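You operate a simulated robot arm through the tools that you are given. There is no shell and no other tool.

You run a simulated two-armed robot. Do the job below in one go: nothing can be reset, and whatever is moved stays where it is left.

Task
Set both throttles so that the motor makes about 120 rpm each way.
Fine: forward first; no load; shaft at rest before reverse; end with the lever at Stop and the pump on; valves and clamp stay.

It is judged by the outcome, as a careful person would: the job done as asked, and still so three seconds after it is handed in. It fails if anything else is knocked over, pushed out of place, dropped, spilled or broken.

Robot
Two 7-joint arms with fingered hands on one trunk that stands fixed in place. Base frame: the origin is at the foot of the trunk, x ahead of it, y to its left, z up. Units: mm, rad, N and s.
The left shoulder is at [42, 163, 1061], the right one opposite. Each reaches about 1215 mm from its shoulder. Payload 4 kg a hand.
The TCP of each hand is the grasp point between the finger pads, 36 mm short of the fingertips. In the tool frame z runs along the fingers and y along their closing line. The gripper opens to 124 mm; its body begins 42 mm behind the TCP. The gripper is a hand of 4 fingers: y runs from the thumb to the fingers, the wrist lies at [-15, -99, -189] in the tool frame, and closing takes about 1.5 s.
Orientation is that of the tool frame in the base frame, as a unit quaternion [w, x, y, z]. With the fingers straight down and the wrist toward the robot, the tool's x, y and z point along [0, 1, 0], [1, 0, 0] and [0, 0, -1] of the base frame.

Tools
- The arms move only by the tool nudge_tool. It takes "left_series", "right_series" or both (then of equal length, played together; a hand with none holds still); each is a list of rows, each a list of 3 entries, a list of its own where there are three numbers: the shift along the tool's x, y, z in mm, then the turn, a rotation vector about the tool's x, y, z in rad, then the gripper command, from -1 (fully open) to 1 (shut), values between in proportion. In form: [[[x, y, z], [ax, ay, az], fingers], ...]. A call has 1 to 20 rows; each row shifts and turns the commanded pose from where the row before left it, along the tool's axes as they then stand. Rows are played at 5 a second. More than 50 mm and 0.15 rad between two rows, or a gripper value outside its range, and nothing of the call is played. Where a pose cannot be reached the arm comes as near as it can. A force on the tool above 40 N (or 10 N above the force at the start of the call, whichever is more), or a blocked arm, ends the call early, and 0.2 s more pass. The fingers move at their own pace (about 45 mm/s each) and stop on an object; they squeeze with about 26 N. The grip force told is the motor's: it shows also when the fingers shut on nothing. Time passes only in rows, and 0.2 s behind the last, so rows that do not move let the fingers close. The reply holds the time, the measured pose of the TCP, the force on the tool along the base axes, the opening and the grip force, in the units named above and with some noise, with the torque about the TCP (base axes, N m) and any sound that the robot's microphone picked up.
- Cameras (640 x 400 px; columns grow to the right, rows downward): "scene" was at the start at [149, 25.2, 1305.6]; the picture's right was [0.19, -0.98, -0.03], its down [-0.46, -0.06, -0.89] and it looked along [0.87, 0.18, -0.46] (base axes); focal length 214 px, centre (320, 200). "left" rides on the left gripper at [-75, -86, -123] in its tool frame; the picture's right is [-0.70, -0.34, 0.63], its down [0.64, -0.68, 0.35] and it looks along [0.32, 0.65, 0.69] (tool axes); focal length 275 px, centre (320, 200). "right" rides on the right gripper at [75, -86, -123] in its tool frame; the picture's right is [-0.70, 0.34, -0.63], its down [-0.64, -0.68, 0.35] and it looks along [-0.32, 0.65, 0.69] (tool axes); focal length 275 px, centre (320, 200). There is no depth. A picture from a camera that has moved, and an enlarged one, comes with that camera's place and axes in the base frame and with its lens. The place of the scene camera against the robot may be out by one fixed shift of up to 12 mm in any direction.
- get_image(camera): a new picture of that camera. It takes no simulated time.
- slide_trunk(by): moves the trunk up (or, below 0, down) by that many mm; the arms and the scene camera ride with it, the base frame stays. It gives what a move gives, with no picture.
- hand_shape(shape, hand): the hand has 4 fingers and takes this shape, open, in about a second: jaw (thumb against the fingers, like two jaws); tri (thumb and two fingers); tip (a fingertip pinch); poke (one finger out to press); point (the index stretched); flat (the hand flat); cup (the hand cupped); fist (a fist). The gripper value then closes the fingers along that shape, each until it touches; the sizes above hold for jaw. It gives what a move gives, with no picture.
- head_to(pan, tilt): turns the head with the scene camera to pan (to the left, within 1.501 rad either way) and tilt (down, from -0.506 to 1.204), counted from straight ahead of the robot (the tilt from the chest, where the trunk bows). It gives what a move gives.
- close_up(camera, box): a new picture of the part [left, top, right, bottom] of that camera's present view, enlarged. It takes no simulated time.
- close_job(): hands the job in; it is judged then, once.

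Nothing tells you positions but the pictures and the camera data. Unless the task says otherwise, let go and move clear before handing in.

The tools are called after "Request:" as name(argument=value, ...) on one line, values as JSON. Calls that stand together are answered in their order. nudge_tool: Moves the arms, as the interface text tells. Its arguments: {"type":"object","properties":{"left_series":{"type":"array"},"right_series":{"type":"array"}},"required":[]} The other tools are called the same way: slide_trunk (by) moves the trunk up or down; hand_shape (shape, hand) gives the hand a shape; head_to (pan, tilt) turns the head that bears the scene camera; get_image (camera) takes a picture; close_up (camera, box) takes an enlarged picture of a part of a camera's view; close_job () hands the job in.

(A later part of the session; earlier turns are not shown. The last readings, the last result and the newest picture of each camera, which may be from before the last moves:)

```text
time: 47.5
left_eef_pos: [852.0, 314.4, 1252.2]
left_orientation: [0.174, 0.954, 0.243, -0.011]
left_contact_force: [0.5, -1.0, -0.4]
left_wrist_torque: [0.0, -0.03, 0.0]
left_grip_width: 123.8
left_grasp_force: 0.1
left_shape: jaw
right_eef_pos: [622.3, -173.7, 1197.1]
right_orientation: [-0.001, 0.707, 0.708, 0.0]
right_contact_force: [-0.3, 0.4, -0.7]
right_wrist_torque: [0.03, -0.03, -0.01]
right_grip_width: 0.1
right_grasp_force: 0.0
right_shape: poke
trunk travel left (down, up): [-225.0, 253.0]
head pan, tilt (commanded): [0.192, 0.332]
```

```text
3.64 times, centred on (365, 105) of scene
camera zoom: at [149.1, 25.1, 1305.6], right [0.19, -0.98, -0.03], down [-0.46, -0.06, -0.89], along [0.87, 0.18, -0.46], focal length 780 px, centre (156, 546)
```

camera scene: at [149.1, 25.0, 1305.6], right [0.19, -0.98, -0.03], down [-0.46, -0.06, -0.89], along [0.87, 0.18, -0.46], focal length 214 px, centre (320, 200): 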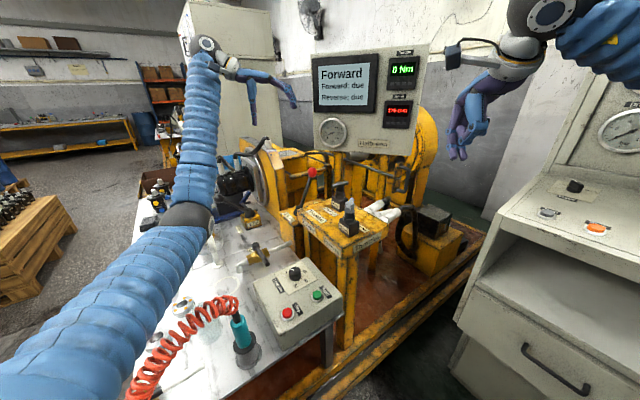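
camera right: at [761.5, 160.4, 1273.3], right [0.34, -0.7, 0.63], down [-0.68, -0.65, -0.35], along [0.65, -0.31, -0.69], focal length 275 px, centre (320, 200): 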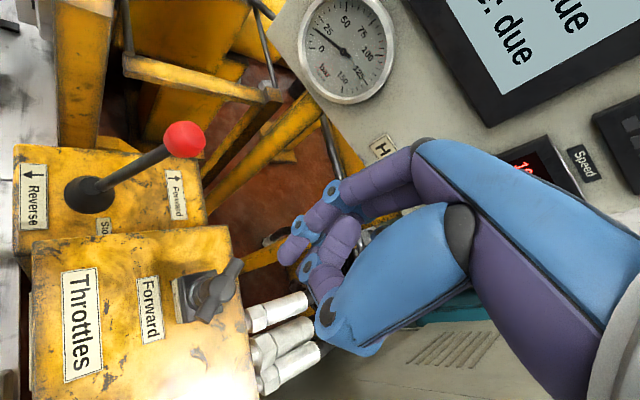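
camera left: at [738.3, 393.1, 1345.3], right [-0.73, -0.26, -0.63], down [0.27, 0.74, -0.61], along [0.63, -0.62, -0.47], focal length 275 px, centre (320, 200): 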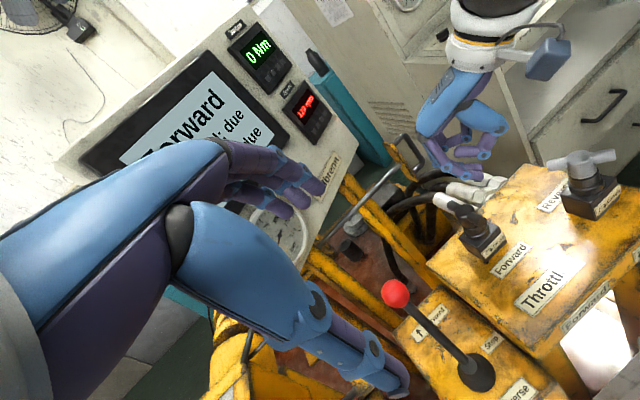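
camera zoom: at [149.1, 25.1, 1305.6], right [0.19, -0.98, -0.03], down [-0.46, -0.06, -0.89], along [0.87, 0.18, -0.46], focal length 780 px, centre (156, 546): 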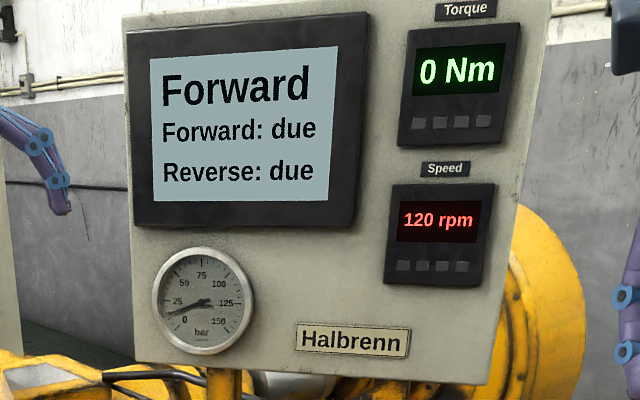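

The panel probably registers on return to Stop, so next is taking the lever back. I level the left hand again, bring it above the ball at its Forward position (953, 211, 993), and stay high for a check.

Request:
nudge_tool(left_series=[[[0, 0, 0], [0.105, 0.051, -0.0945], -1], [[0, 0, 0], [0.105, 0.051, -0.0945], -1], [[0, 0, 0], [0.105, 0.051, -0.0945], -1], [[0, 0, 0], [0, 0, 0], -1], [[-1, 36, 0], [0, 0, 0], -1], [[0, 36, 0], [0, 0, 0], -1], [[0, 36, 0], [0, 0, 0], -1], [[0, 36, 0], [0, 0, 0], -1], [[0, 0, 40], [0, 0, 0], -1], [[0, 0, 40], [0, 0, 0], -1], [[0, 0, 40], [0, 0, 0], -1], [[0, 0, 40], [0, 0, 0], -1], [[0, 0, 0], [0, 0, 0], -1]])

Request:
get_image(camera="left")

Request:
get_image(camera="scene")

Request:
get_image(camera="right")

```text
time: 50.3
left_eef_pos: [950.2, 213.3, 1093.6]
left_orientation: [0.0, 0.924, 0.383, 0.0]
left_contact_force: [-1.4, -0.4, 0.3]
left_wrist_torque: [0.03, 0.0, -0.01]
left_grip_width: 123.6
left_grasp_force: 0.0
left_shape: jaw
right_eef_pos: [622.3, -174.5, 1197.2]
right_orientation: [-0.001, 0.707, 0.708, 0.0]
right_contact_force: [0.0, 0.1, 0.5]
right_wrist_torque: [0.01, -0.01, 0.01]
right_grip_width: 0.1
right_grasp_force: 0.1
right_shape: poke
trunk travel left (down, up): [-225.0, 253.0]
head pan, tilt (commanded): [0.192, 0.332]
```

```text
taken
camera left: at [836.3, 223.1, 1215.1], right [-0.73, -0.25, -0.63], down [-0.03, 0.94, -0.35], along [0.68, -0.24, -0.69], focal length 275 px, centre (320, 200)
```

left: 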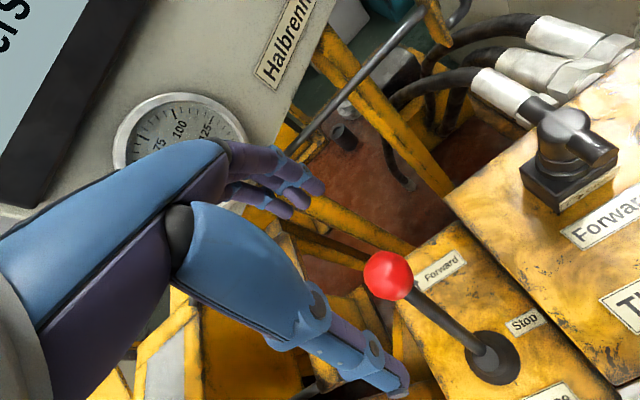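

```text
taken
camera scene: at [148.4, 24.8, 1305.9], right [0.19, -0.98, -0.03], down [-0.46, -0.06, -0.89], along [0.87, 0.18, -0.46], focal length 214 px, centre (320, 200)
```

scene: 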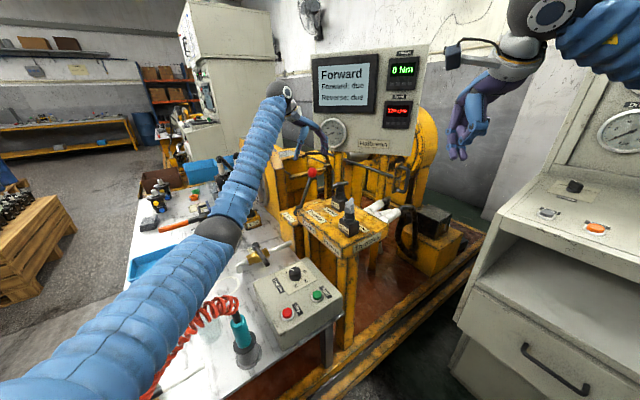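

```text
taken
camera right: at [535.8, -100.9, 1319.0], right [0.34, -0.7, 0.63], down [-0.68, -0.65, -0.35], along [0.65, -0.31, -0.69], focal length 275 px, centre (320, 200)
```

right: 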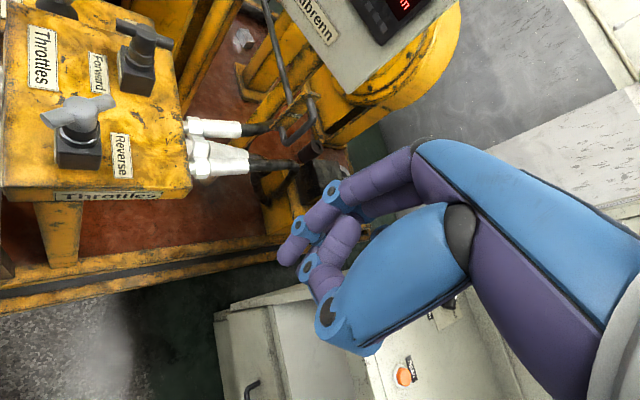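

The ball is right under the hand. I lower onto it and close until the fingers just hold it.

Request:
nudge_tool(left_series=[[[0, 0, 35], [0, 0, 0], -1], [[0, 0, 35], [0, 0, 0], -1], [[0, 2, 30], [0, 0, 0], -1], [[0, 0, 0], [0, 0, 0], -0.3], [[0, 0, 0], [0, 0, 0], 0.1], [[0, 0, 0], [0, 0, 0], 0.3], [[0, 0, 0], [0, 0, 0], 0.3], [[0, 0, 0], [0, 0, 0], 0.3], [[0, 0, 0], [0, 0, 0], 0.3]])

Request:
get_image(camera="left")

Request:
close_up(camera="scene", box=[230, 60, 430, 200])

```text
time: 52.3
left_eef_pos: [953.9, 214.4, 991.6]
left_orientation: [0.0, 0.924, 0.383, -0.001]
left_contact_force: [-19.4, 19.7, -2.2]
left_wrist_torque: [-0.23, -0.24, -0.07]
left_grip_width: 58.9
left_grasp_force: 0.0
left_shape: jaw
right_eef_pos: [621.9, -173.3, 1198.7]
right_orientation: [0.0, 0.707, 0.708, 0.001]
right_contact_force: [0.0, -1.1, -0.5]
right_wrist_torque: [-0.01, 0.01, -0.01]
right_grip_width: 0.0
right_grasp_force: 0.0
right_shape: poke
trunk travel left (down, up): [-225.0, 253.0]
head pan, tilt (commanded): [0.192, 0.332]
```

```text
taken
camera left: at [840.3, 223.3, 1113.2], right [-0.73, -0.26, -0.63], down [-0.03, 0.94, -0.35], along [0.68, -0.24, -0.69], focal length 275 px, centre (320, 200)
```

left: 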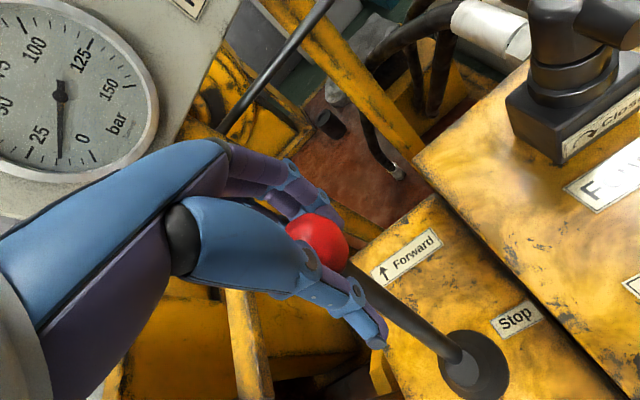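

```text
2.86 times, centred on (330, 130) of scene
camera zoom: at [147.6, 27.0, 1305.7], right [0.19, -0.98, -0.03], down [-0.46, -0.06, -0.89], along [0.87, 0.18, -0.46], focal length 613 px, centre (291, 400)
```

zoom: 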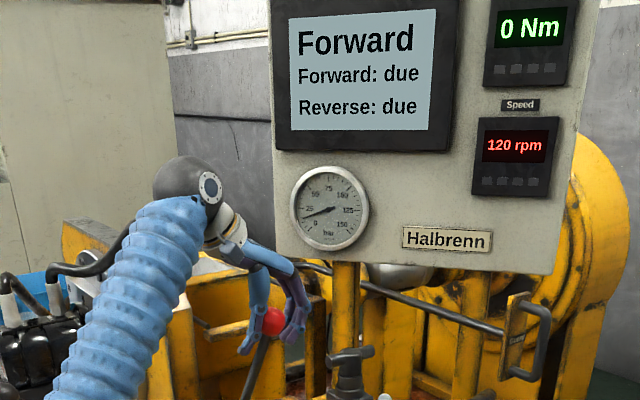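

The thumb is against the lever at its forward end (27 N). I draw the hand back along the arc about three quarters of the way and check.

Request:
nudge_tool(left_series=[[[0, -9, -3.7], [0, 0, 0], 0.3], [[0, -9, -3.2], [0, 0, 0], 0.3], [[0, -9, -2.6], [0, 0, 0], 0.3], [[0, -9, -2.2], [0, 0, 0], 0.3], [[0, -9, -1.6], [0, 0, 0], 0.3], [[0, -9, -1.2], [0, 0, 0], 0.3], [[0, 0, 0], [0, 0, 0], 0.3]])

Request:
get_image(camera="left")

Request:
close_up(camera="scene", box=[230, 60, 430, 200])

```text
time: 53.9
left_eef_pos: [915.8, 248.2, 1008.0]
left_orientation: [0.0, 0.924, 0.383, 0.0]
left_contact_force: [0.3, -3.2, 1.8]
left_wrist_torque: [-0.07, -0.05, -0.06]
left_grip_width: 44.9
left_grasp_force: 0.2
left_shape: jaw
right_eef_pos: [622.3, -175.1, 1198.4]
right_orientation: [-0.001, 0.707, 0.708, 0.0]
right_contact_force: [0.2, -0.1, -0.6]
right_wrist_torque: [-0.02, 0.03, -0.01]
right_grip_width: 0.0
right_grasp_force: 0.0
right_shape: poke
trunk travel left (down, up): [-225.0, 253.0]
head pan, tilt (commanded): [0.192, 0.332]
```

```text
taken
camera left: at [802.7, 257.9, 1128.5], right [-0.73, -0.25, -0.63], down [-0.03, 0.94, -0.35], along [0.68, -0.24, -0.69], focal length 275 px, centre (320, 200)
```

left: 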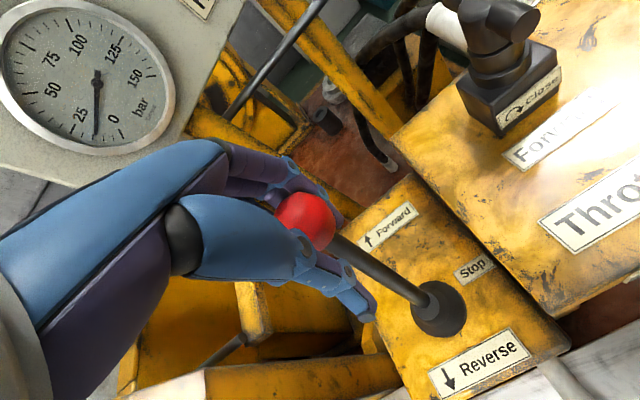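

```text
2.86 times, centred on (330, 130) of scene
camera zoom: at [149.1, 24.6, 1305.6], right [0.19, -0.98, -0.03], down [-0.46, -0.06, -0.89], along [0.87, 0.18, -0.46], focal length 613 px, centre (291, 400)
```

zoom: 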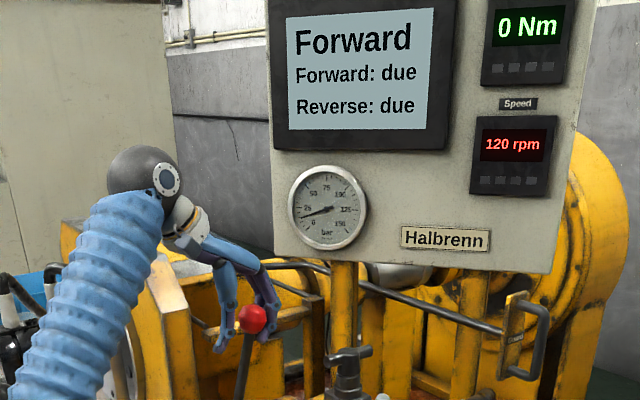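

The ball trails the TCP by about 25 mm toward the fingers and is still on the Forward side (d≈48 mm). I continue drawing back in smaller steps.

Request:
nudge_tool(left_series=[[[0, -6, -0.8], [0, 0, 0], 0.3], [[0, -6, -0.6], [0, 0, 0], 0.3], [[0, 0, 0], [0, 0, 0], 0.3]])

Request:
get_image(camera="left")

Request:
close_up(camera="scene", box=[230, 60, 430, 200])

```text
time: 54.7
left_eef_pos: [908.9, 255.9, 1008.7]
left_orientation: [0.001, 0.924, 0.382, -0.001]
left_contact_force: [0.6, -2.1, 0.4]
left_wrist_torque: [-0.03, -0.02, -0.01]
left_grip_width: 44.5
left_grasp_force: 0.1
left_shape: jaw
right_eef_pos: [624.3, -174.7, 1199.0]
right_orientation: [-0.001, 0.707, 0.707, 0.0]
right_contact_force: [0.1, 0.0, -0.1]
right_wrist_torque: [-0.01, 0.0, -0.02]
right_grip_width: 0.0
right_grasp_force: 0.1
right_shape: poke
trunk travel left (down, up): [-225.0, 253.0]
head pan, tilt (commanded): [0.192, 0.332]
```

```text
taken
camera left: at [794.1, 264.9, 1129.5], right [-0.73, -0.25, -0.63], down [-0.03, 0.94, -0.35], along [0.68, -0.24, -0.69], focal length 275 px, centre (320, 200)
```

left: 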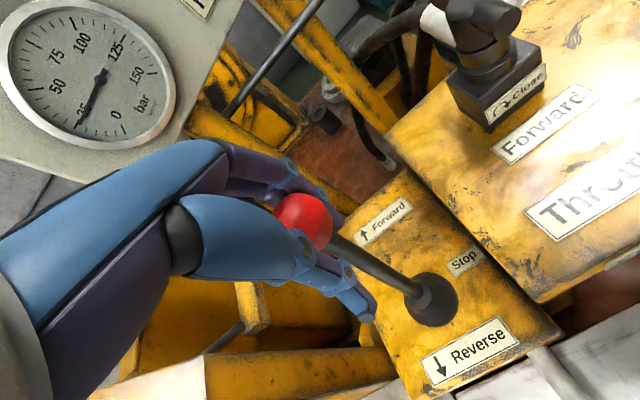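

```text
2.86 times, centred on (330, 130) of scene
camera zoom: at [149.2, 24.9, 1305.6], right [0.19, -0.98, -0.03], down [-0.46, -0.06, -0.89], along [0.87, 0.18, -0.46], focal length 613 px, centre (291, 400)
```

zoom: 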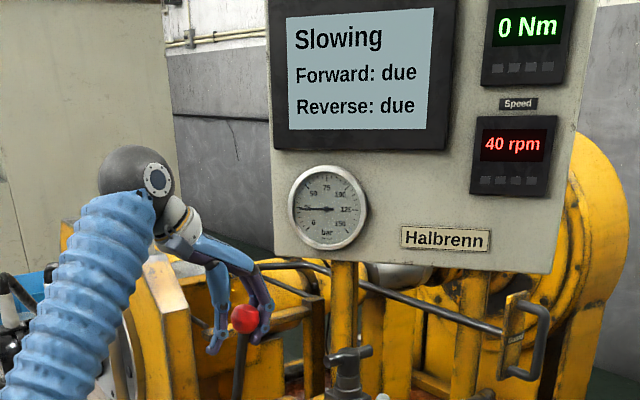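

The lever passed into the Stop zone; the screen says "Slowing", 40 rpm. I bring it further toward upright, then loosen the fingers and see where it settles.

Request:
nudge_tool(left_series=[[[0, -6, -0.5], [0, 0, 0], 0.3], [[0, -6, -0.4], [0, 0, 0], 0.3], [[0, -4, -0.3], [0, 0, 0], 0.3], [[0, 0, 0], [0, 0, 0], 0.3]])

Request:
get_image(camera="left")

Request:
close_up(camera="scene", box=[230, 60, 430, 200])

```text
time: 55.7
left_eef_pos: [894.8, 265.4, 1011.8]
left_orientation: [-0.001, 0.923, 0.384, 0.001]
left_contact_force: [1.9, 0.5, -0.3]
left_wrist_torque: [-0.03, -0.02, 0.02]
left_grip_width: 43.8
left_grasp_force: 0.0
left_shape: jaw
right_eef_pos: [622.4, -177.0, 1196.9]
right_orientation: [-0.001, 0.707, 0.708, 0.001]
right_contact_force: [-0.6, 0.9, 0.4]
right_wrist_torque: [-0.06, 0.04, -0.02]
right_grip_width: 0.1
right_grasp_force: 0.0
right_shape: poke
trunk travel left (down, up): [-225.0, 253.0]
head pan, tilt (commanded): [0.192, 0.332]
```

```text
taken
camera left: at [780.5, 273.7, 1132.4], right [-0.73, -0.25, -0.63], down [-0.03, 0.94, -0.34], along [0.68, -0.24, -0.69], focal length 275 px, centre (320, 200)
```

left: 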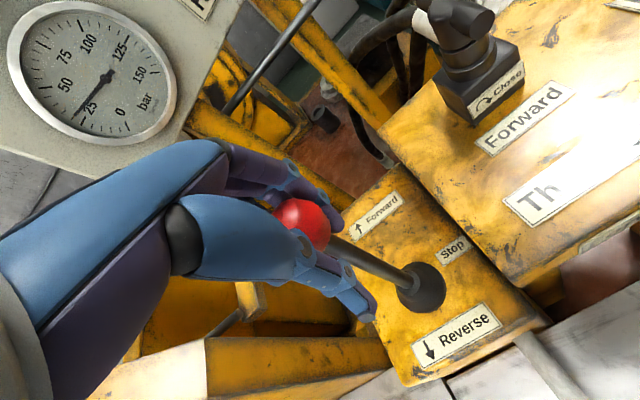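

```text
2.86 times, centred on (330, 130) of scene
camera zoom: at [148.2, 22.3, 1305.9], right [0.19, -0.98, -0.03], down [-0.46, -0.06, -0.89], along [0.87, 0.18, -0.46], focal length 613 px, centre (291, 400)
```

zoom: 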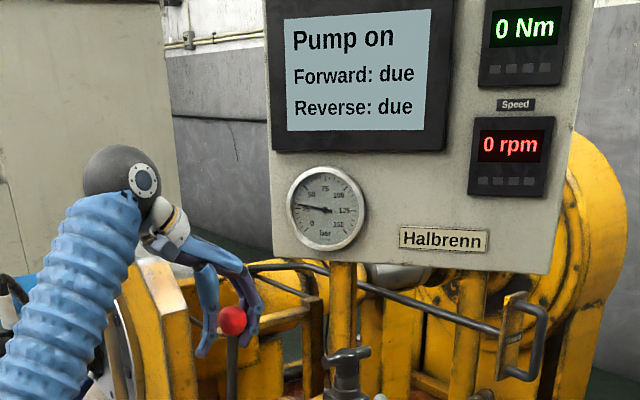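

The shaft is at rest: "Pump on", 0 rpm, but "Forward" still shows due. I open the hand a little to let the lever settle in Stop and look at the panel again.

Request:
nudge_tool(left_series=[[[0, 0, 0], [0, 0, 0], 0.0], [[0, 0, 0], [0, 0, 0], -0.3], [[0, 0, 0], [0, 0, 0], -0.6], [[0, 0, 0], [0, 0, 0], -0.6], [[0, 0, 0], [0, 0, 0], -0.6], [[0, 0, 0], [0, 0, 0], -0.6]])

Request:
get_image(camera="left")

Request:
close_up(camera="scene", box=[230, 60, 430, 200])

```text
time: 57.1
left_eef_pos: [893.6, 265.6, 1011.2]
left_orientation: [-0.001, 0.924, 0.382, 0.001]
left_contact_force: [0.2, -0.2, -0.5]
left_wrist_torque: [-0.03, 0.01, 0.01]
left_grip_width: 99.2
left_grasp_force: 0.0
left_shape: jaw
right_eef_pos: [621.2, -176.8, 1197.1]
right_orientation: [-0.001, 0.706, 0.708, 0.001]
right_contact_force: [-0.1, 0.2, -0.1]
right_wrist_torque: [0.01, 0.0, 0.01]
right_grip_width: 0.1
right_grasp_force: 0.0
right_shape: poke
trunk travel left (down, up): [-225.0, 253.0]
head pan, tilt (commanded): [0.192, 0.332]
```

```text
taken
camera left: at [780.3, 274.4, 1132.4], right [-0.73, -0.25, -0.63], down [-0.03, 0.94, -0.34], along [0.68, -0.23, -0.69], focal length 275 px, centre (320, 200)
```

left: 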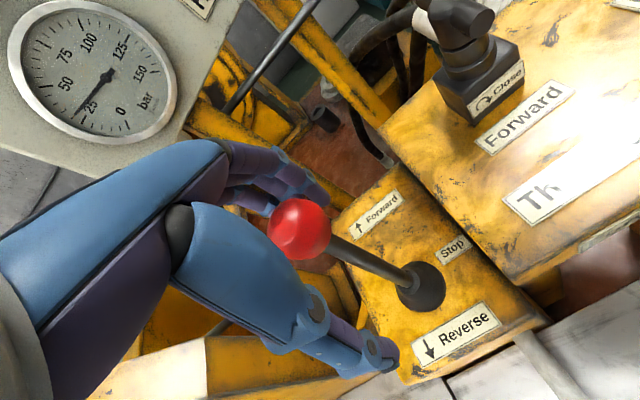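

```text
2.86 times, centred on (330, 130) of scene
camera zoom: at [147.8, 22.4, 1305.9], right [0.19, -0.98, -0.03], down [-0.46, -0.06, -0.89], along [0.87, 0.18, -0.46], focal length 613 px, centre (291, 400)
```

zoom: 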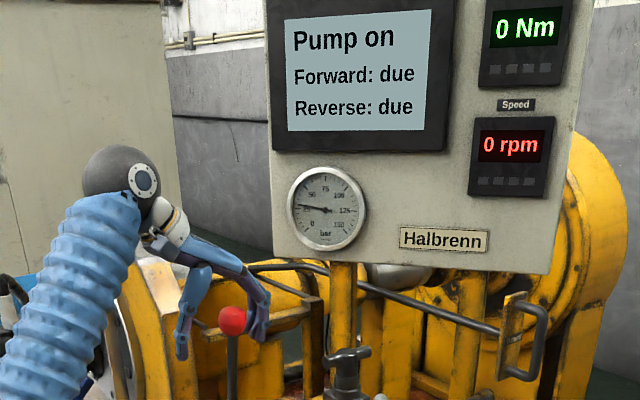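

I compare the lever's angle with its original Stop position using the same head-camera crop.

Request:
close_up(camera="scene", box=[230, 120, 390, 240])

Request:
close_up(camera="left", box=[240, 160, 520, 380])

```text
3.33 times, centred on (310, 180) of scene
camera zoom: at [147.8, 22.4, 1305.9], right [0.19, -0.98, -0.03], down [-0.46, -0.06, -0.89], along [0.87, 0.18, -0.46], focal length 715 px, centre (353, 267)
```

zoom: 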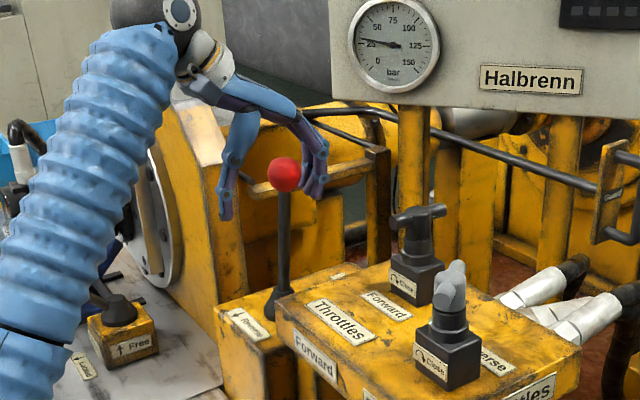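

```text
1.82 times, centred on (380, 270) of left
camera zoom: at [780.3, 274.4, 1132.4], right [-0.73, -0.25, -0.63], down [-0.03, 0.94, -0.34], along [0.68, -0.23, -0.69], focal length 500 px, centre (211, 73)
```

zoom: 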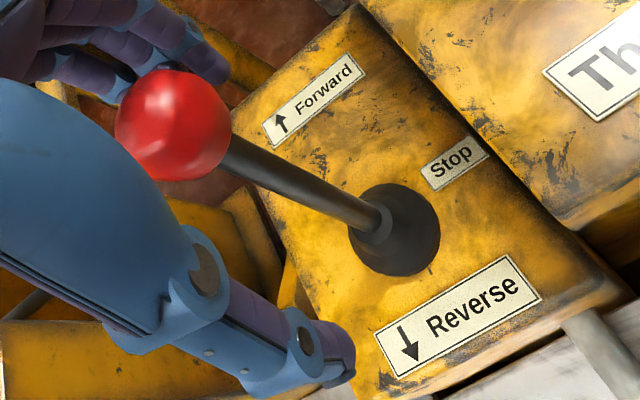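

The lever sits in the Stop zone but about 15 mm forward of upright, and "Forward" is still due at my setting, so I want to fine-tune forward before any reverse run. I push the lever to Forward again with the left hand, then leave the hand loosely around it.

Request:
nudge_tool(left_series=[[[0, 0, 0], [0, 0, 0], -0.2], [[0, 0, 0], [0, 0, 0], 0.0], [[1, 12, 0.6], [0, 0, 0], 0.0], [[1, 12, 1.4], [0, 0, 0], 0.0], [[1, 12, 2], [0, 0, 0], 0.0], [[1, 12, 2.6], [0, 0, 0], 0.0], [[0, 8, 2], [0, 0, 0], 0.0], [[0, 8, 2], [0, 0, 0], 0.0], [[0, 0, 0], [0, 0, 0], -0.3], [[0, 0, 0], [0, 0, 0], -0.6], [[0, 0, 0], [0, 0, 0], -0.6]])

Request:
get_image(camera="left")

Request:
close_up(camera="scene", box=[230, 60, 430, 200])

```text
time: 59.5
left_eef_pos: [943.7, 227.3, 998.7]
left_orientation: [-0.001, 0.924, 0.383, 0.0]
left_contact_force: [0.7, 0.4, -0.1]
left_wrist_torque: [-0.02, 0.02, 0.0]
left_grip_width: 99.1
left_grasp_force: 0.1
left_shape: jaw
right_eef_pos: [623.0, -174.4, 1197.9]
right_orientation: [-0.001, 0.707, 0.708, 0.0]
right_contact_force: [0.4, 0.9, -1.1]
right_wrist_torque: [0.0, -0.01, 0.0]
right_grip_width: 0.0
right_grasp_force: 0.2
right_shape: poke
trunk travel left (down, up): [-225.0, 253.0]
head pan, tilt (commanded): [0.192, 0.332]
```

```text
taken
camera left: at [830.4, 235.1, 1118.8], right [-0.73, -0.26, -0.63], down [-0.03, 0.94, -0.35], along [0.68, -0.24, -0.69], focal length 275 px, centre (320, 200)
```

left: 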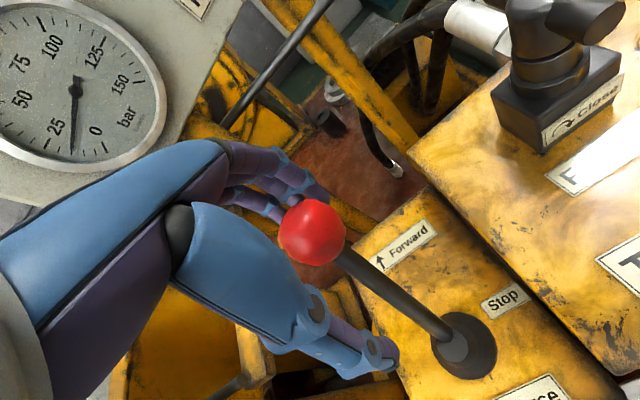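

```text
2.86 times, centred on (330, 130) of scene
camera zoom: at [149.1, 25.1, 1305.6], right [0.19, -0.98, -0.03], down [-0.46, -0.06, -0.89], along [0.87, 0.18, -0.46], focal length 613 px, centre (291, 400)
```

zoom: 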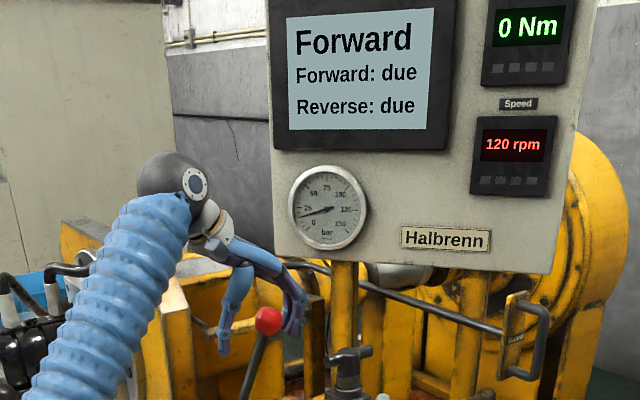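

Running Forward at 120 rpm again. I bring the right fingertip back beside the forward knob's bar, just short of the last contact point.

Request:
nudge_tool(right_series=[[[28.9, 23.5, 16.1], [0, 0, 0], -1], [[28.9, 23.5, 16.1], [0, 0, 0], -1], [[28.9, 23.5, 16.1], [0, 0, 0], -1], [[28.9, 23.5, 16.1], [0, 0, 0], -1], [[28.9, 23.5, 16.1], [0, 0, 0], -1], [[28.9, 23.5, 16.1], [0, 0, 0], -1], [[28.9, 23.5, 16.1], [0, 0, 0], -1], [[28.9, 23.5, 16.1], [0, 0, 0], -1], [[0, 0, 25], [0, 0, 0], -1], [[0, 0, 20], [0, 0, 0], -1], [[0, 0, 7], [0, 0, 0], -1], [[10, 0, 0], [0, 0, 0], -1], [[0, 0, 0], [0, 0, 0], -1]])

Request:
get_image(camera="right")

Request:
close_up(camera="scene", box=[230, 60, 430, 200])

Request:
get_image(camera="left")

```text
time: 62.3
left_eef_pos: [944.5, 226.7, 998.2]
left_orientation: [0.001, 0.924, 0.382, 0.0]
left_contact_force: [0.4, -0.4, 0.5]
left_wrist_torque: [0.03, -0.01, 0.0]
left_grip_width: 99.5
left_grasp_force: 0.0
left_shape: jaw
right_eef_pos: [807.5, 69.2, 1017.8]
right_orientation: [-0.001, 0.706, 0.708, 0.0]
right_contact_force: [0.4, 0.0, -0.3]
right_wrist_torque: [0.0, -0.02, 0.03]
right_grip_width: 0.0
right_grasp_force: 0.1
right_shape: poke
trunk travel left (down, up): [-225.0, 253.0]
head pan, tilt (commanded): [0.192, 0.332]
```

```text
taken
camera right: at [720.6, 141.9, 1138.9], right [0.34, -0.7, 0.63], down [-0.68, -0.64, -0.35], along [0.65, -0.31, -0.69], focal length 275 px, centre (320, 200)
```

right: 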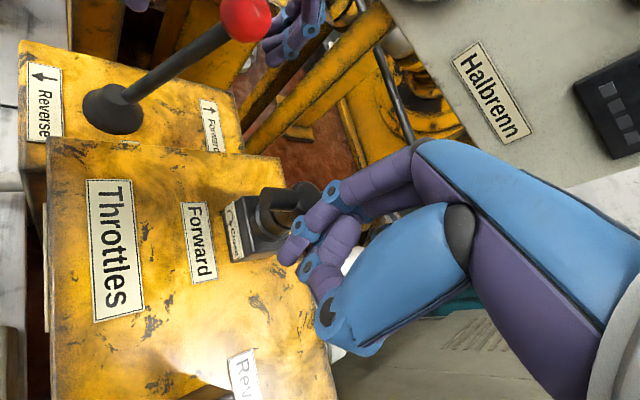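

```text
2.86 times, centred on (330, 130) of scene
camera zoom: at [149.1, 24.8, 1305.6], right [0.19, -0.98, -0.03], down [-0.46, -0.06, -0.89], along [0.87, 0.18, -0.46], focal length 613 px, centre (291, 400)
```

zoom: 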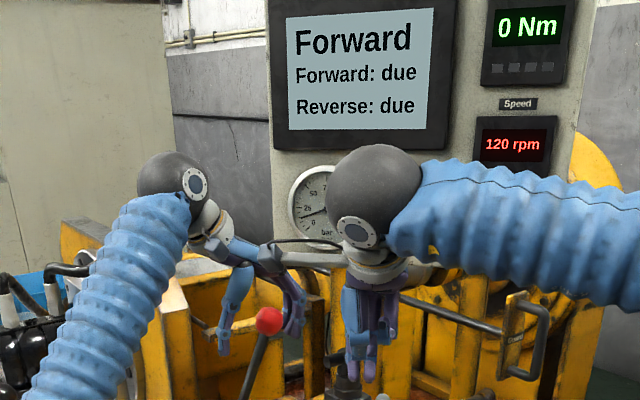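

```text
taken
camera left: at [830.5, 234.8, 1118.9], right [-0.73, -0.25, -0.63], down [-0.03, 0.94, -0.35], along [0.68, -0.24, -0.69], focal length 275 px, centre (320, 200)
```

left: 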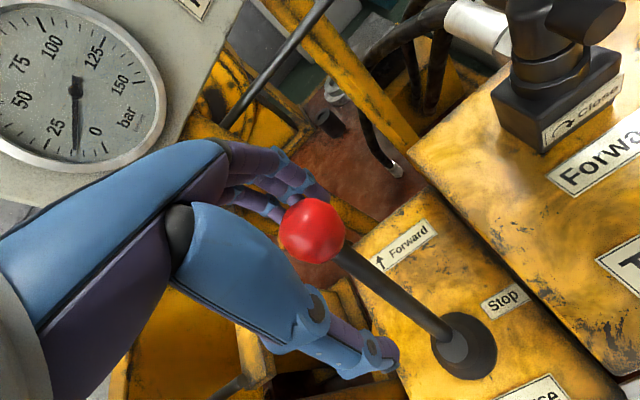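

The displays stay readable from the head camera with both hands in place. I approach to contact and push about 1 mm beyond the previous setting.

Request:
nudge_tool(right_series=[[[5, 2, 0], [0, 0, 0], -1], [[5, 1, 0], [0, 0, 0], -1], [[1.5, 0, 0], [0, 0, 0], -1], [[0, 0, 0], [0, 0, 0], -1], [[0, 0, 0], [0, 0, 0], -1], [[0, 0, 0], [0, 0, 0], -1], [[0, 0, 0], [0, 0, 0], -1]])

Request:
close_up(camera="scene", box=[300, 50, 430, 130])

```text
time: 63.9
left_eef_pos: [943.8, 225.8, 998.2]
left_orientation: [0.0, 0.924, 0.383, 0.0]
left_contact_force: [-0.6, 0.2, 1.1]
left_wrist_torque: [-0.03, 0.01, 0.03]
left_grip_width: 99.1
left_grasp_force: 0.1
left_shape: jaw
right_eef_pos: [808.6, 79.4, 1018.3]
right_orientation: [-0.001, 0.707, 0.708, 0.0]
right_contact_force: [-3.2, -5.4, 1.9]
right_wrist_torque: [-0.07, 0.02, -0.16]
right_grip_width: 0.0
right_grasp_force: 0.1
right_shape: poke
trunk travel left (down, up): [-225.0, 253.0]
head pan, tilt (commanded): [0.192, 0.332]
```

```text
4.92 times, centred on (365, 90) of scene
camera zoom: at [148.8, 24.7, 1305.7], right [0.19, -0.98, -0.03], down [-0.46, -0.06, -0.89], along [0.87, 0.18, -0.46], focal length 1056 px, centre (98, 742)
```

zoom: 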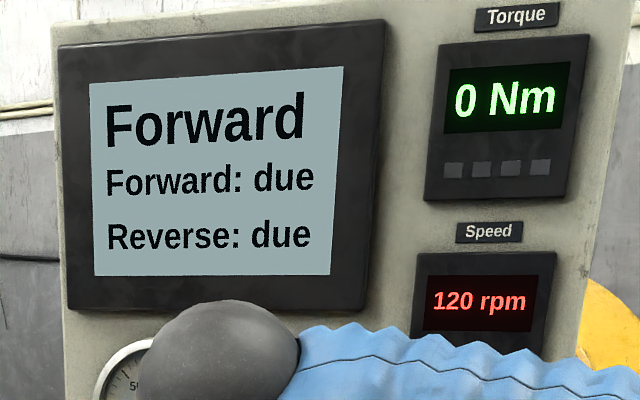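

In contact (about 6 N), still 120. I push 1 mm further.

Request:
nudge_tool(right_series=[[[1, 0, 0], [0, 0, 0], -1], [[0, 0, 0], [0, 0, 0], -1], [[0, 0, 0], [0, 0, 0], -1], [[0, 0, 0], [0, 0, 0], -1], [[0, 0, 0], [0, 0, 0], -1], [[0, 0, 0], [0, 0, 0], -1]])

Request:
close_up(camera="scene", box=[300, 50, 430, 130])

```text
time: 65.3
left_eef_pos: [944.0, 225.2, 997.4]
left_orientation: [0.0, 0.924, 0.382, 0.0]
left_contact_force: [-0.1, -0.2, -0.1]
left_wrist_torque: [0.02, 0.01, 0.0]
left_grip_width: 99.2
left_grasp_force: 0.0
left_shape: jaw
right_eef_pos: [811.0, 79.4, 1018.5]
right_orientation: [-0.001, 0.707, 0.707, 0.0]
right_contact_force: [-3.4, -8.7, 4.1]
right_wrist_torque: [-0.12, -0.06, -0.23]
right_grip_width: 0.0
right_grasp_force: 0.1
right_shape: poke
trunk travel left (down, up): [-225.0, 253.0]
head pan, tilt (commanded): [0.192, 0.332]
```

```text
4.92 times, centred on (365, 90) of scene
camera zoom: at [148.6, 24.5, 1305.7], right [0.19, -0.98, -0.03], down [-0.46, -0.06, -0.89], along [0.87, 0.18, -0.46], focal length 1056 px, centre (98, 742)
```

zoom: 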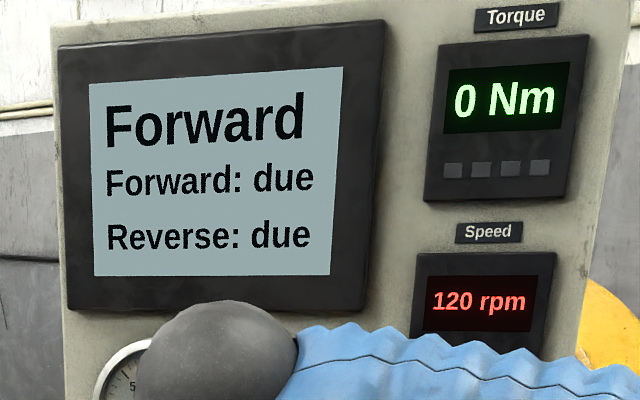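

Still 120. Another 1 mm.

Request:
nudge_tool(right_series=[[[1, 0, 0], [0, 0, 0], -1], [[0, 0, 0], [0, 0, 0], -1], [[0, 0, 0], [0, 0, 0], -1], [[0, 0, 0], [0, 0, 0], -1], [[0, 0, 0], [0, 0, 0], -1], [[0, 0, 0], [0, 0, 0], -1]])

Request:
close_up(camera="scene", box=[300, 50, 430, 130])

```text
time: 66.7
left_eef_pos: [943.4, 226.8, 998.1]
left_orientation: [0.001, 0.924, 0.382, 0.0]
left_contact_force: [0.2, 0.1, 0.3]
left_wrist_torque: [0.01, 0.03, 0.01]
left_grip_width: 99.0
left_grasp_force: 0.0
left_shape: jaw
right_eef_pos: [809.4, 82.5, 1018.6]
right_orientation: [-0.001, 0.706, 0.708, 0.0]
right_contact_force: [-4.6, -8.2, 2.3]
right_wrist_torque: [-0.13, -0.04, -0.26]
right_grip_width: 0.0
right_grasp_force: 0.1
right_shape: poke
trunk travel left (down, up): [-225.0, 253.0]
head pan, tilt (commanded): [0.192, 0.332]
```

```text
4.92 times, centred on (365, 90) of scene
camera zoom: at [148.7, 24.6, 1305.7], right [0.19, -0.98, -0.03], down [-0.46, -0.06, -0.89], along [0.87, 0.18, -0.46], focal length 1056 px, centre (98, 742)
```

zoom: 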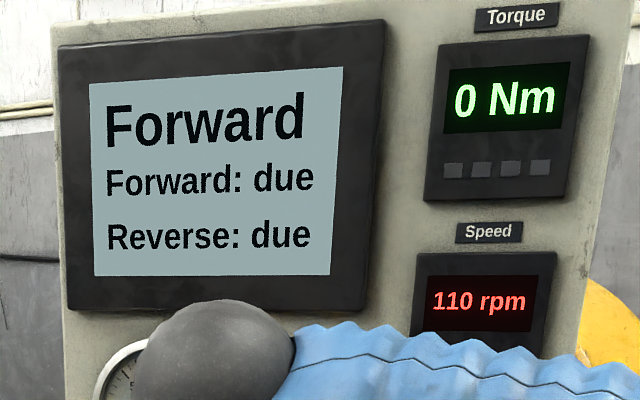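

It ticked to 110, so I'm just past the 115 boundary and the true speed was near 119 before; the panel's "due" does not track this. I back off and go round to the far end of the bar, where pushing toward +y reopens it slightly.

Request:
nudge_tool(right_series=[[[-10, -1, 0], [0, 0, 0], -1], [[-15, 0, 0], [0, 0, 0], -1], [[-14, 10, 0], [0, 0, 0], -1], [[0, 12, 0], [0, 0, 0], -1], [[0, 12, 0], [0, 0, 0], -1], [[0, 0, 0], [0, 0, 0], -1]])

Request:
get_image(camera="right")

Request:
close_up(camera="right", box=[140, 120, 440, 340])

Request:
close_up(camera="scene", box=[290, 50, 430, 240])

```text
time: 68.1
left_eef_pos: [944.1, 226.5, 997.9]
left_orientation: [0.0, 0.924, 0.383, -0.001]
left_contact_force: [0.4, 0.9, 0.3]
left_wrist_torque: [-0.03, -0.01, -0.03]
left_grip_width: 99.3
left_grasp_force: 0.1
left_shape: jaw
right_eef_pos: [844.0, 42.4, 1018.6]
right_orientation: [-0.001, 0.707, 0.707, 0.0]
right_contact_force: [1.1, 0.1, 0.2]
right_wrist_torque: [0.0, 0.02, 0.01]
right_grip_width: 0.2
right_grasp_force: 0.1
right_shape: poke
trunk travel left (down, up): [-225.0, 253.0]
head pan, tilt (commanded): [0.192, 0.332]
```

```text
taken
camera right: at [757.6, 116.3, 1139.9], right [0.34, -0.7, 0.63], down [-0.68, -0.65, -0.35], along [0.65, -0.31, -0.69], focal length 275 px, centre (320, 200)
```

right: 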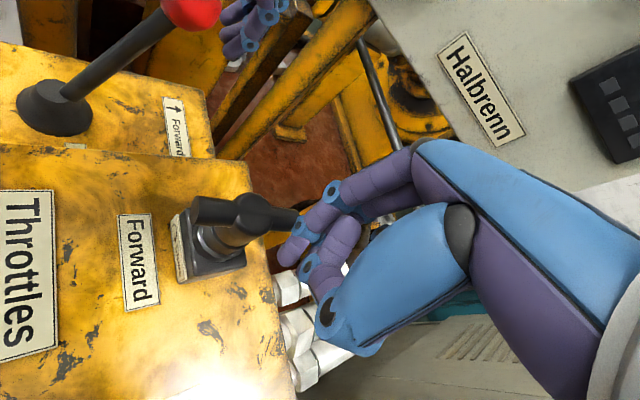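

```text
1.82 times, centred on (290, 230) of right
camera zoom: at [757.6, 116.3, 1139.9], right [0.34, -0.7, 0.63], down [-0.68, -0.65, -0.35], along [0.65, -0.31, -0.69], focal length 500 px, centre (374, 146)
```

zoom: 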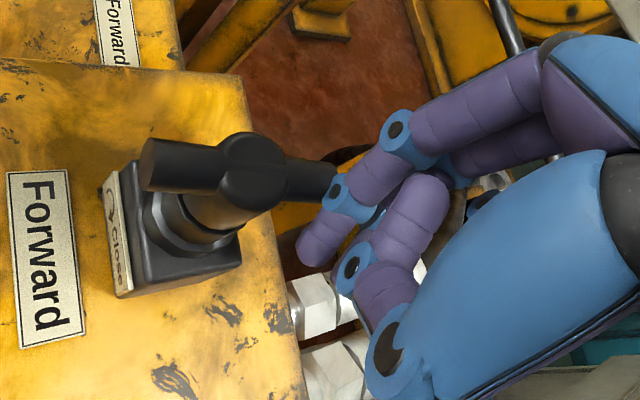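

```text
2.11 times, centred on (360, 145) of scene
camera zoom: at [149.1, 25.1, 1305.6], right [0.19, -0.98, -0.03], down [-0.46, -0.06, -0.89], along [0.87, 0.18, -0.46], focal length 452 px, centre (236, 316)
```

zoom: 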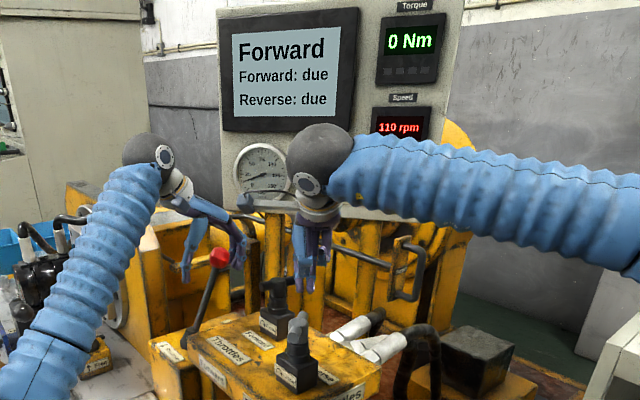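

The bar now stands at about −53° and the finger is just beside its far end. I ease into contact and push about 1.5 mm in the opening direction.

Request:
nudge_tool(right_series=[[[4, -1.5, 0], [0, 0, 0], -1], [[1.5, 1, 0], [0, 0, 0], -1], [[0.6, 0.8, 0], [0, 0, 0], -1], [[0, 0, 0], [0, 0, 0], -1], [[0, 0, 0], [0, 0, 0], -1], [[0, 0, 0], [0, 0, 0], -1], [[0, 0, 0], [0, 0, 0], -1]])

Request:
close_up(camera="right", box=[140, 120, 440, 340])

Request:
close_up(camera="scene", box=[300, 50, 430, 130])

```text
time: 69.7
left_eef_pos: [943.9, 226.1, 997.2]
left_orientation: [0.0, 0.924, 0.383, 0.0]
left_contact_force: [0.2, 0.4, 0.3]
left_wrist_torque: [0.02, -0.02, -0.01]
left_grip_width: 99.2
left_grasp_force: 0.0
left_shape: jaw
right_eef_pos: [844.3, 48.7, 1017.5]
right_orientation: [-0.001, 0.707, 0.707, 0.0]
right_contact_force: [-0.5, -1.4, 1.1]
right_wrist_torque: [-0.01, -0.04, -0.01]
right_grip_width: 0.1
right_grasp_force: 0.1
right_shape: poke
trunk travel left (down, up): [-225.0, 253.0]
head pan, tilt (commanded): [0.192, 0.332]
```

```text
1.82 times, centred on (290, 230) of right
camera zoom: at [757.3, 123.0, 1138.7], right [0.34, -0.7, 0.63], down [-0.68, -0.65, -0.35], along [0.65, -0.31, -0.69], focal length 500 px, centre (374, 146)
```

zoom: 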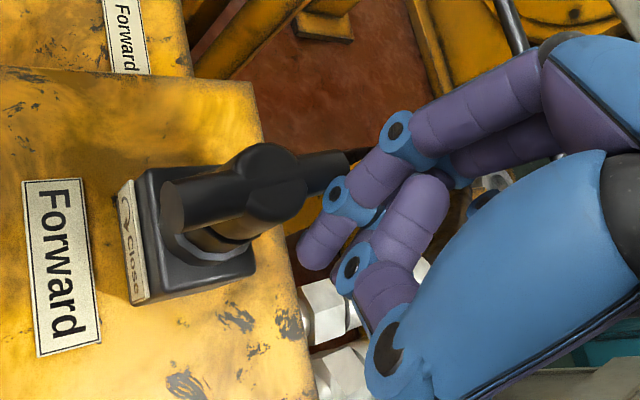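

```text
4.92 times, centred on (365, 90) of scene
camera zoom: at [149.0, 25.1, 1305.6], right [0.19, -0.98, -0.03], down [-0.46, -0.06, -0.89], along [0.87, 0.18, -0.46], focal length 1056 px, centre (98, 742)
```

zoom: 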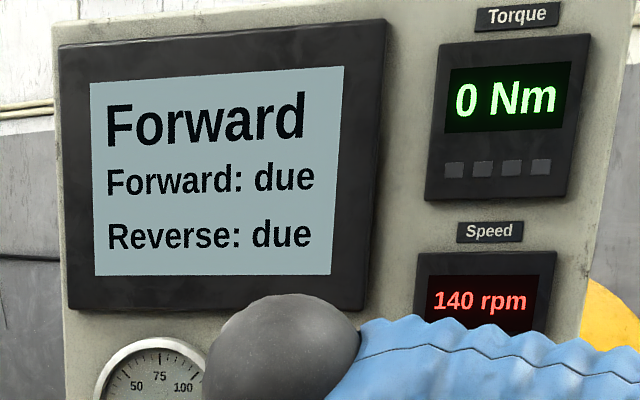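

That opened it further than expected, to 140 rpm. I go back to the near end and close it down to the known 120 point (contact at y≈80).

Request:
nudge_tool(right_series=[[[-8, -4, 0], [0, 0, 0], -1], [[-2, -15, 0], [0, 0, 0], -1], [[0, -14, 0], [0, 0, 0], -1], [[14, 0, 0], [0, 0, 0], -1], [[14, 0, 0], [0, 0, 0], -1], [[8, 0, 0], [0, 0, 0], -1], [[0, 0, 0], [0, 0, 0], -1], [[0, 0, 0], [0, 0, 0], -1], [[0, 0, 0], [0, 0, 0], -1]])

Request:
close_up(camera="right", box=[140, 120, 440, 340])

Request:
close_up(camera="scene", box=[300, 50, 430, 130])

```text
time: 71.7
left_eef_pos: [944.5, 226.1, 998.1]
left_orientation: [0.0, 0.924, 0.382, 0.001]
left_contact_force: [-0.7, 0.3, -0.4]
left_wrist_torque: [0.0, 0.01, -0.02]
left_grip_width: 99.0
left_grasp_force: 0.2
left_shape: jaw
right_eef_pos: [809.8, 75.5, 1018.3]
right_orientation: [-0.002, 0.707, 0.708, 0.001]
right_contact_force: [-0.6, -0.3, -0.1]
right_wrist_torque: [0.01, 0.0, 0.0]
right_grip_width: 0.0
right_grasp_force: 0.0
right_shape: poke
trunk travel left (down, up): [-225.0, 253.0]
head pan, tilt (commanded): [0.192, 0.332]
```

```text
1.82 times, centred on (290, 230) of right
camera zoom: at [723.0, 149.2, 1139.9], right [0.34, -0.7, 0.63], down [-0.68, -0.65, -0.35], along [0.65, -0.31, -0.69], focal length 500 px, centre (374, 146)
```

zoom: 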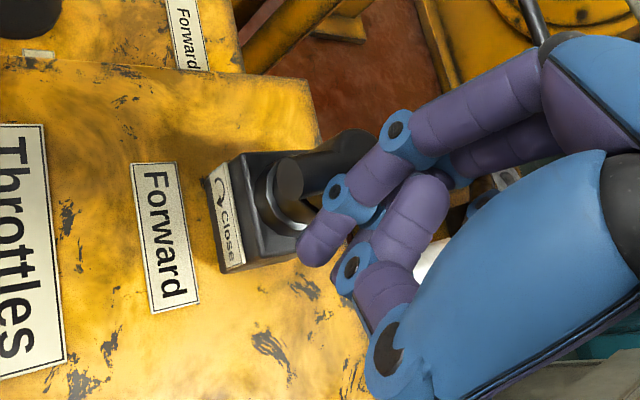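

```text
4.92 times, centred on (365, 90) of scene
camera zoom: at [149.1, 25.2, 1305.6], right [0.19, -0.98, -0.03], down [-0.46, -0.06, -0.89], along [0.87, 0.18, -0.46], focal length 1056 px, centre (98, 742)
```

zoom: 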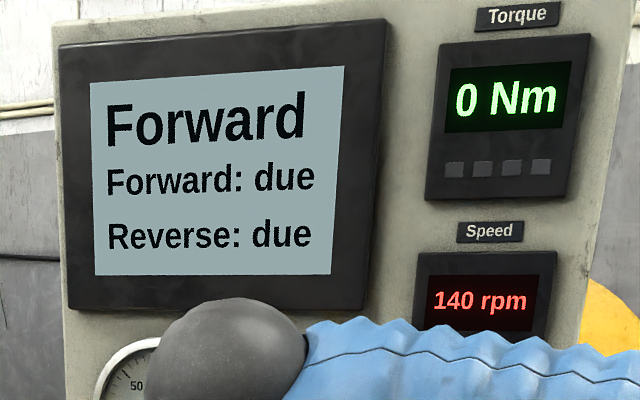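

At 140 rpm with the finger about to touch. I push 3 mm.

Request:
nudge_tool(right_series=[[[1.5, 0.5, 0], [0, 0, 0], -1], [[1.5, 0.5, 0], [0, 0, 0], -1], [[0, 0, 0], [0, 0, 0], -1], [[0, 0, 0], [0, 0, 0], -1], [[0, 0, 0], [0, 0, 0], -1], [[0, 0, 0], [0, 0, 0], -1]])

Request:
close_up(camera="scene", box=[300, 50, 430, 130])

```text
time: 73.1
left_eef_pos: [944.0, 225.3, 998.8]
left_orientation: [0.0, 0.924, 0.383, 0.0]
left_contact_force: [0.3, -0.1, 0.2]
left_wrist_torque: [0.0, 0.01, 0.0]
left_grip_width: 99.1
left_grasp_force: 0.1
left_shape: jaw
right_eef_pos: [810.9, 78.4, 1018.5]
right_orientation: [-0.002, 0.706, 0.708, 0.0]
right_contact_force: [-2.8, -5.7, 2.2]
right_wrist_torque: [-0.05, 0.03, -0.14]
right_grip_width: 0.2
right_grasp_force: 0.1
right_shape: poke
trunk travel left (down, up): [-225.0, 253.0]
head pan, tilt (commanded): [0.192, 0.332]
```

```text
4.92 times, centred on (365, 90) of scene
camera zoom: at [148.7, 24.7, 1305.7], right [0.19, -0.98, -0.03], down [-0.46, -0.06, -0.89], along [0.87, 0.18, -0.46], focal length 1056 px, centre (98, 742)
```

zoom: 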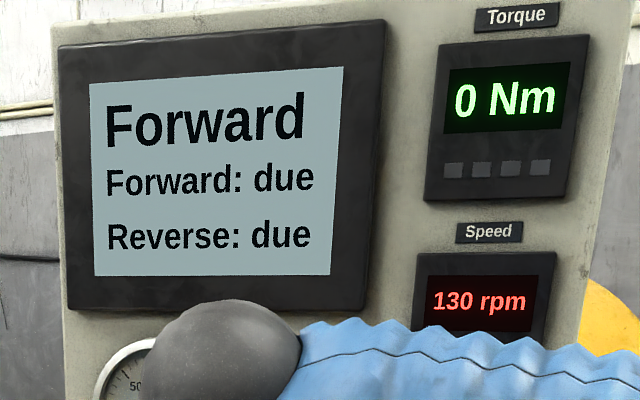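

Now 130. I push 1 mm steps with reads between.

Request:
nudge_tool(right_series=[[[1, 0, 0], [0, 0, 0], -1], [[0, 0, 0], [0, 0, 0], -1], [[0, 0, 0], [0, 0, 0], -1], [[0, 0, 0], [0, 0, 0], -1], [[0, 0, 0], [0, 0, 0], -1], [[0, 0, 0], [0, 0, 0], -1]])

Request:
close_up(camera="scene", box=[300, 50, 430, 130])

```text
time: 74.5
left_eef_pos: [943.2, 226.3, 998.1]
left_orientation: [0.0, 0.924, 0.383, 0.001]
left_contact_force: [-0.1, 0.4, 0.4]
left_wrist_torque: [-0.02, 0.05, -0.01]
left_grip_width: 99.1
left_grasp_force: 0.0
left_shape: jaw
right_eef_pos: [810.7, 80.5, 1018.3]
right_orientation: [-0.001, 0.706, 0.708, 0.0]
right_contact_force: [-3.3, -9.0, 2.6]
right_wrist_torque: [-0.15, -0.02, -0.27]
right_grip_width: 0.4
right_grasp_force: 0.1
right_shape: poke
trunk travel left (down, up): [-225.0, 253.0]
head pan, tilt (commanded): [0.192, 0.332]
```

```text
4.92 times, centred on (365, 90) of scene
camera zoom: at [148.7, 24.4, 1305.7], right [0.19, -0.98, -0.03], down [-0.46, -0.06, -0.89], along [0.87, 0.18, -0.46], focal length 1056 px, centre (98, 742)
```

zoom: 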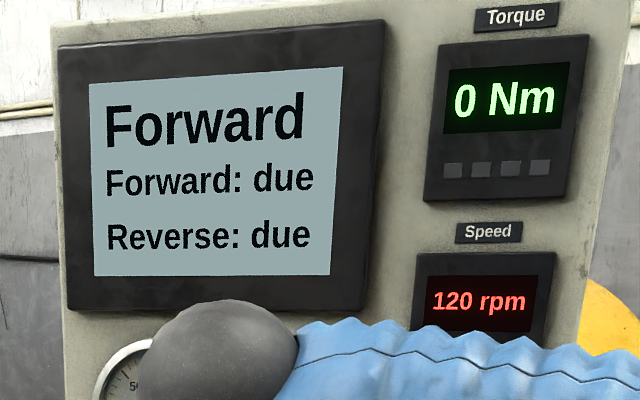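

120, just inside the band from above. A final 0.6 mm centres it; then I hold to see it steady.

Request:
nudge_tool(right_series=[[[0.6, 0, 0], [0, 0, 0], -1], [[0, 0, 0], [0, 0, 0], -1], [[0, 0, 0], [0, 0, 0], -1], [[0, 0, 0], [0, 0, 0], -1], [[0, 0, 0], [0, 0, 0], -1], [[0, 0, 0], [0, 0, 0], -1], [[0, 0, 0], [0, 0, 0], -1]])

Request:
close_up(camera="scene", box=[300, 50, 430, 130])

Request:
close_up(camera="right", box=[140, 120, 440, 340])

```text
time: 76.1
left_eef_pos: [943.2, 225.8, 998.9]
left_orientation: [0.0, 0.924, 0.383, 0.0]
left_contact_force: [-0.4, -0.5, -0.1]
left_wrist_torque: [-0.01, 0.0, 0.0]
left_grip_width: 99.0
left_grasp_force: 0.1
left_shape: jaw
right_eef_pos: [810.2, 79.3, 1017.5]
right_orientation: [-0.001, 0.706, 0.708, 0.001]
right_contact_force: [-5.1, -8.9, 4.6]
right_wrist_torque: [-0.14, -0.04, -0.22]
right_grip_width: 0.0
right_grasp_force: 0.0
right_shape: poke
trunk travel left (down, up): [-225.0, 253.0]
head pan, tilt (commanded): [0.192, 0.332]
```

```text
4.92 times, centred on (365, 90) of scene
camera zoom: at [148.4, 24.4, 1305.7], right [0.19, -0.98, -0.03], down [-0.46, -0.06, -0.89], along [0.87, 0.18, -0.46], focal length 1056 px, centre (98, 742)
```

zoom: 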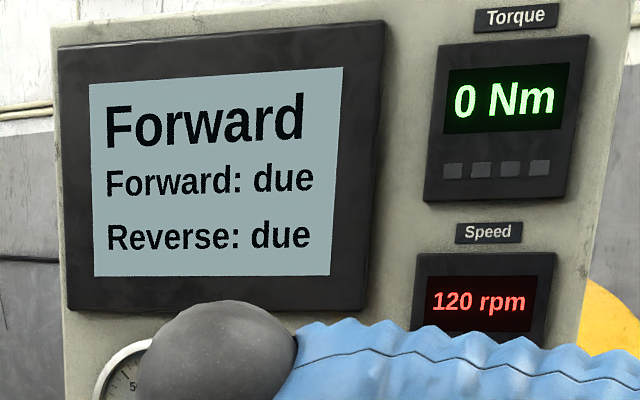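

```text
1.82 times, centred on (290, 230) of right
camera zoom: at [724.9, 153.4, 1139.2], right [0.34, -0.7, 0.63], down [-0.68, -0.65, -0.35], along [0.65, -0.31, -0.69], focal length 500 px, centre (374, 146)
```

zoom: 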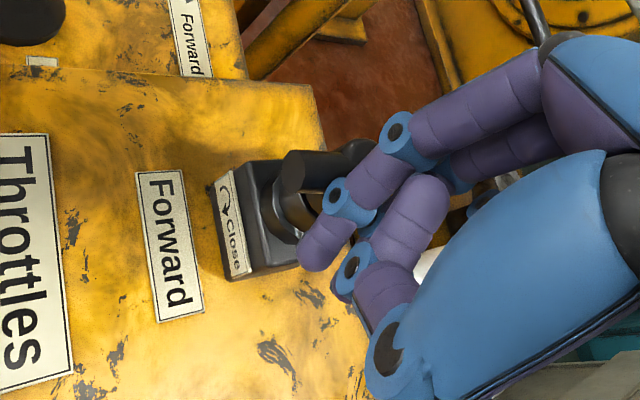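

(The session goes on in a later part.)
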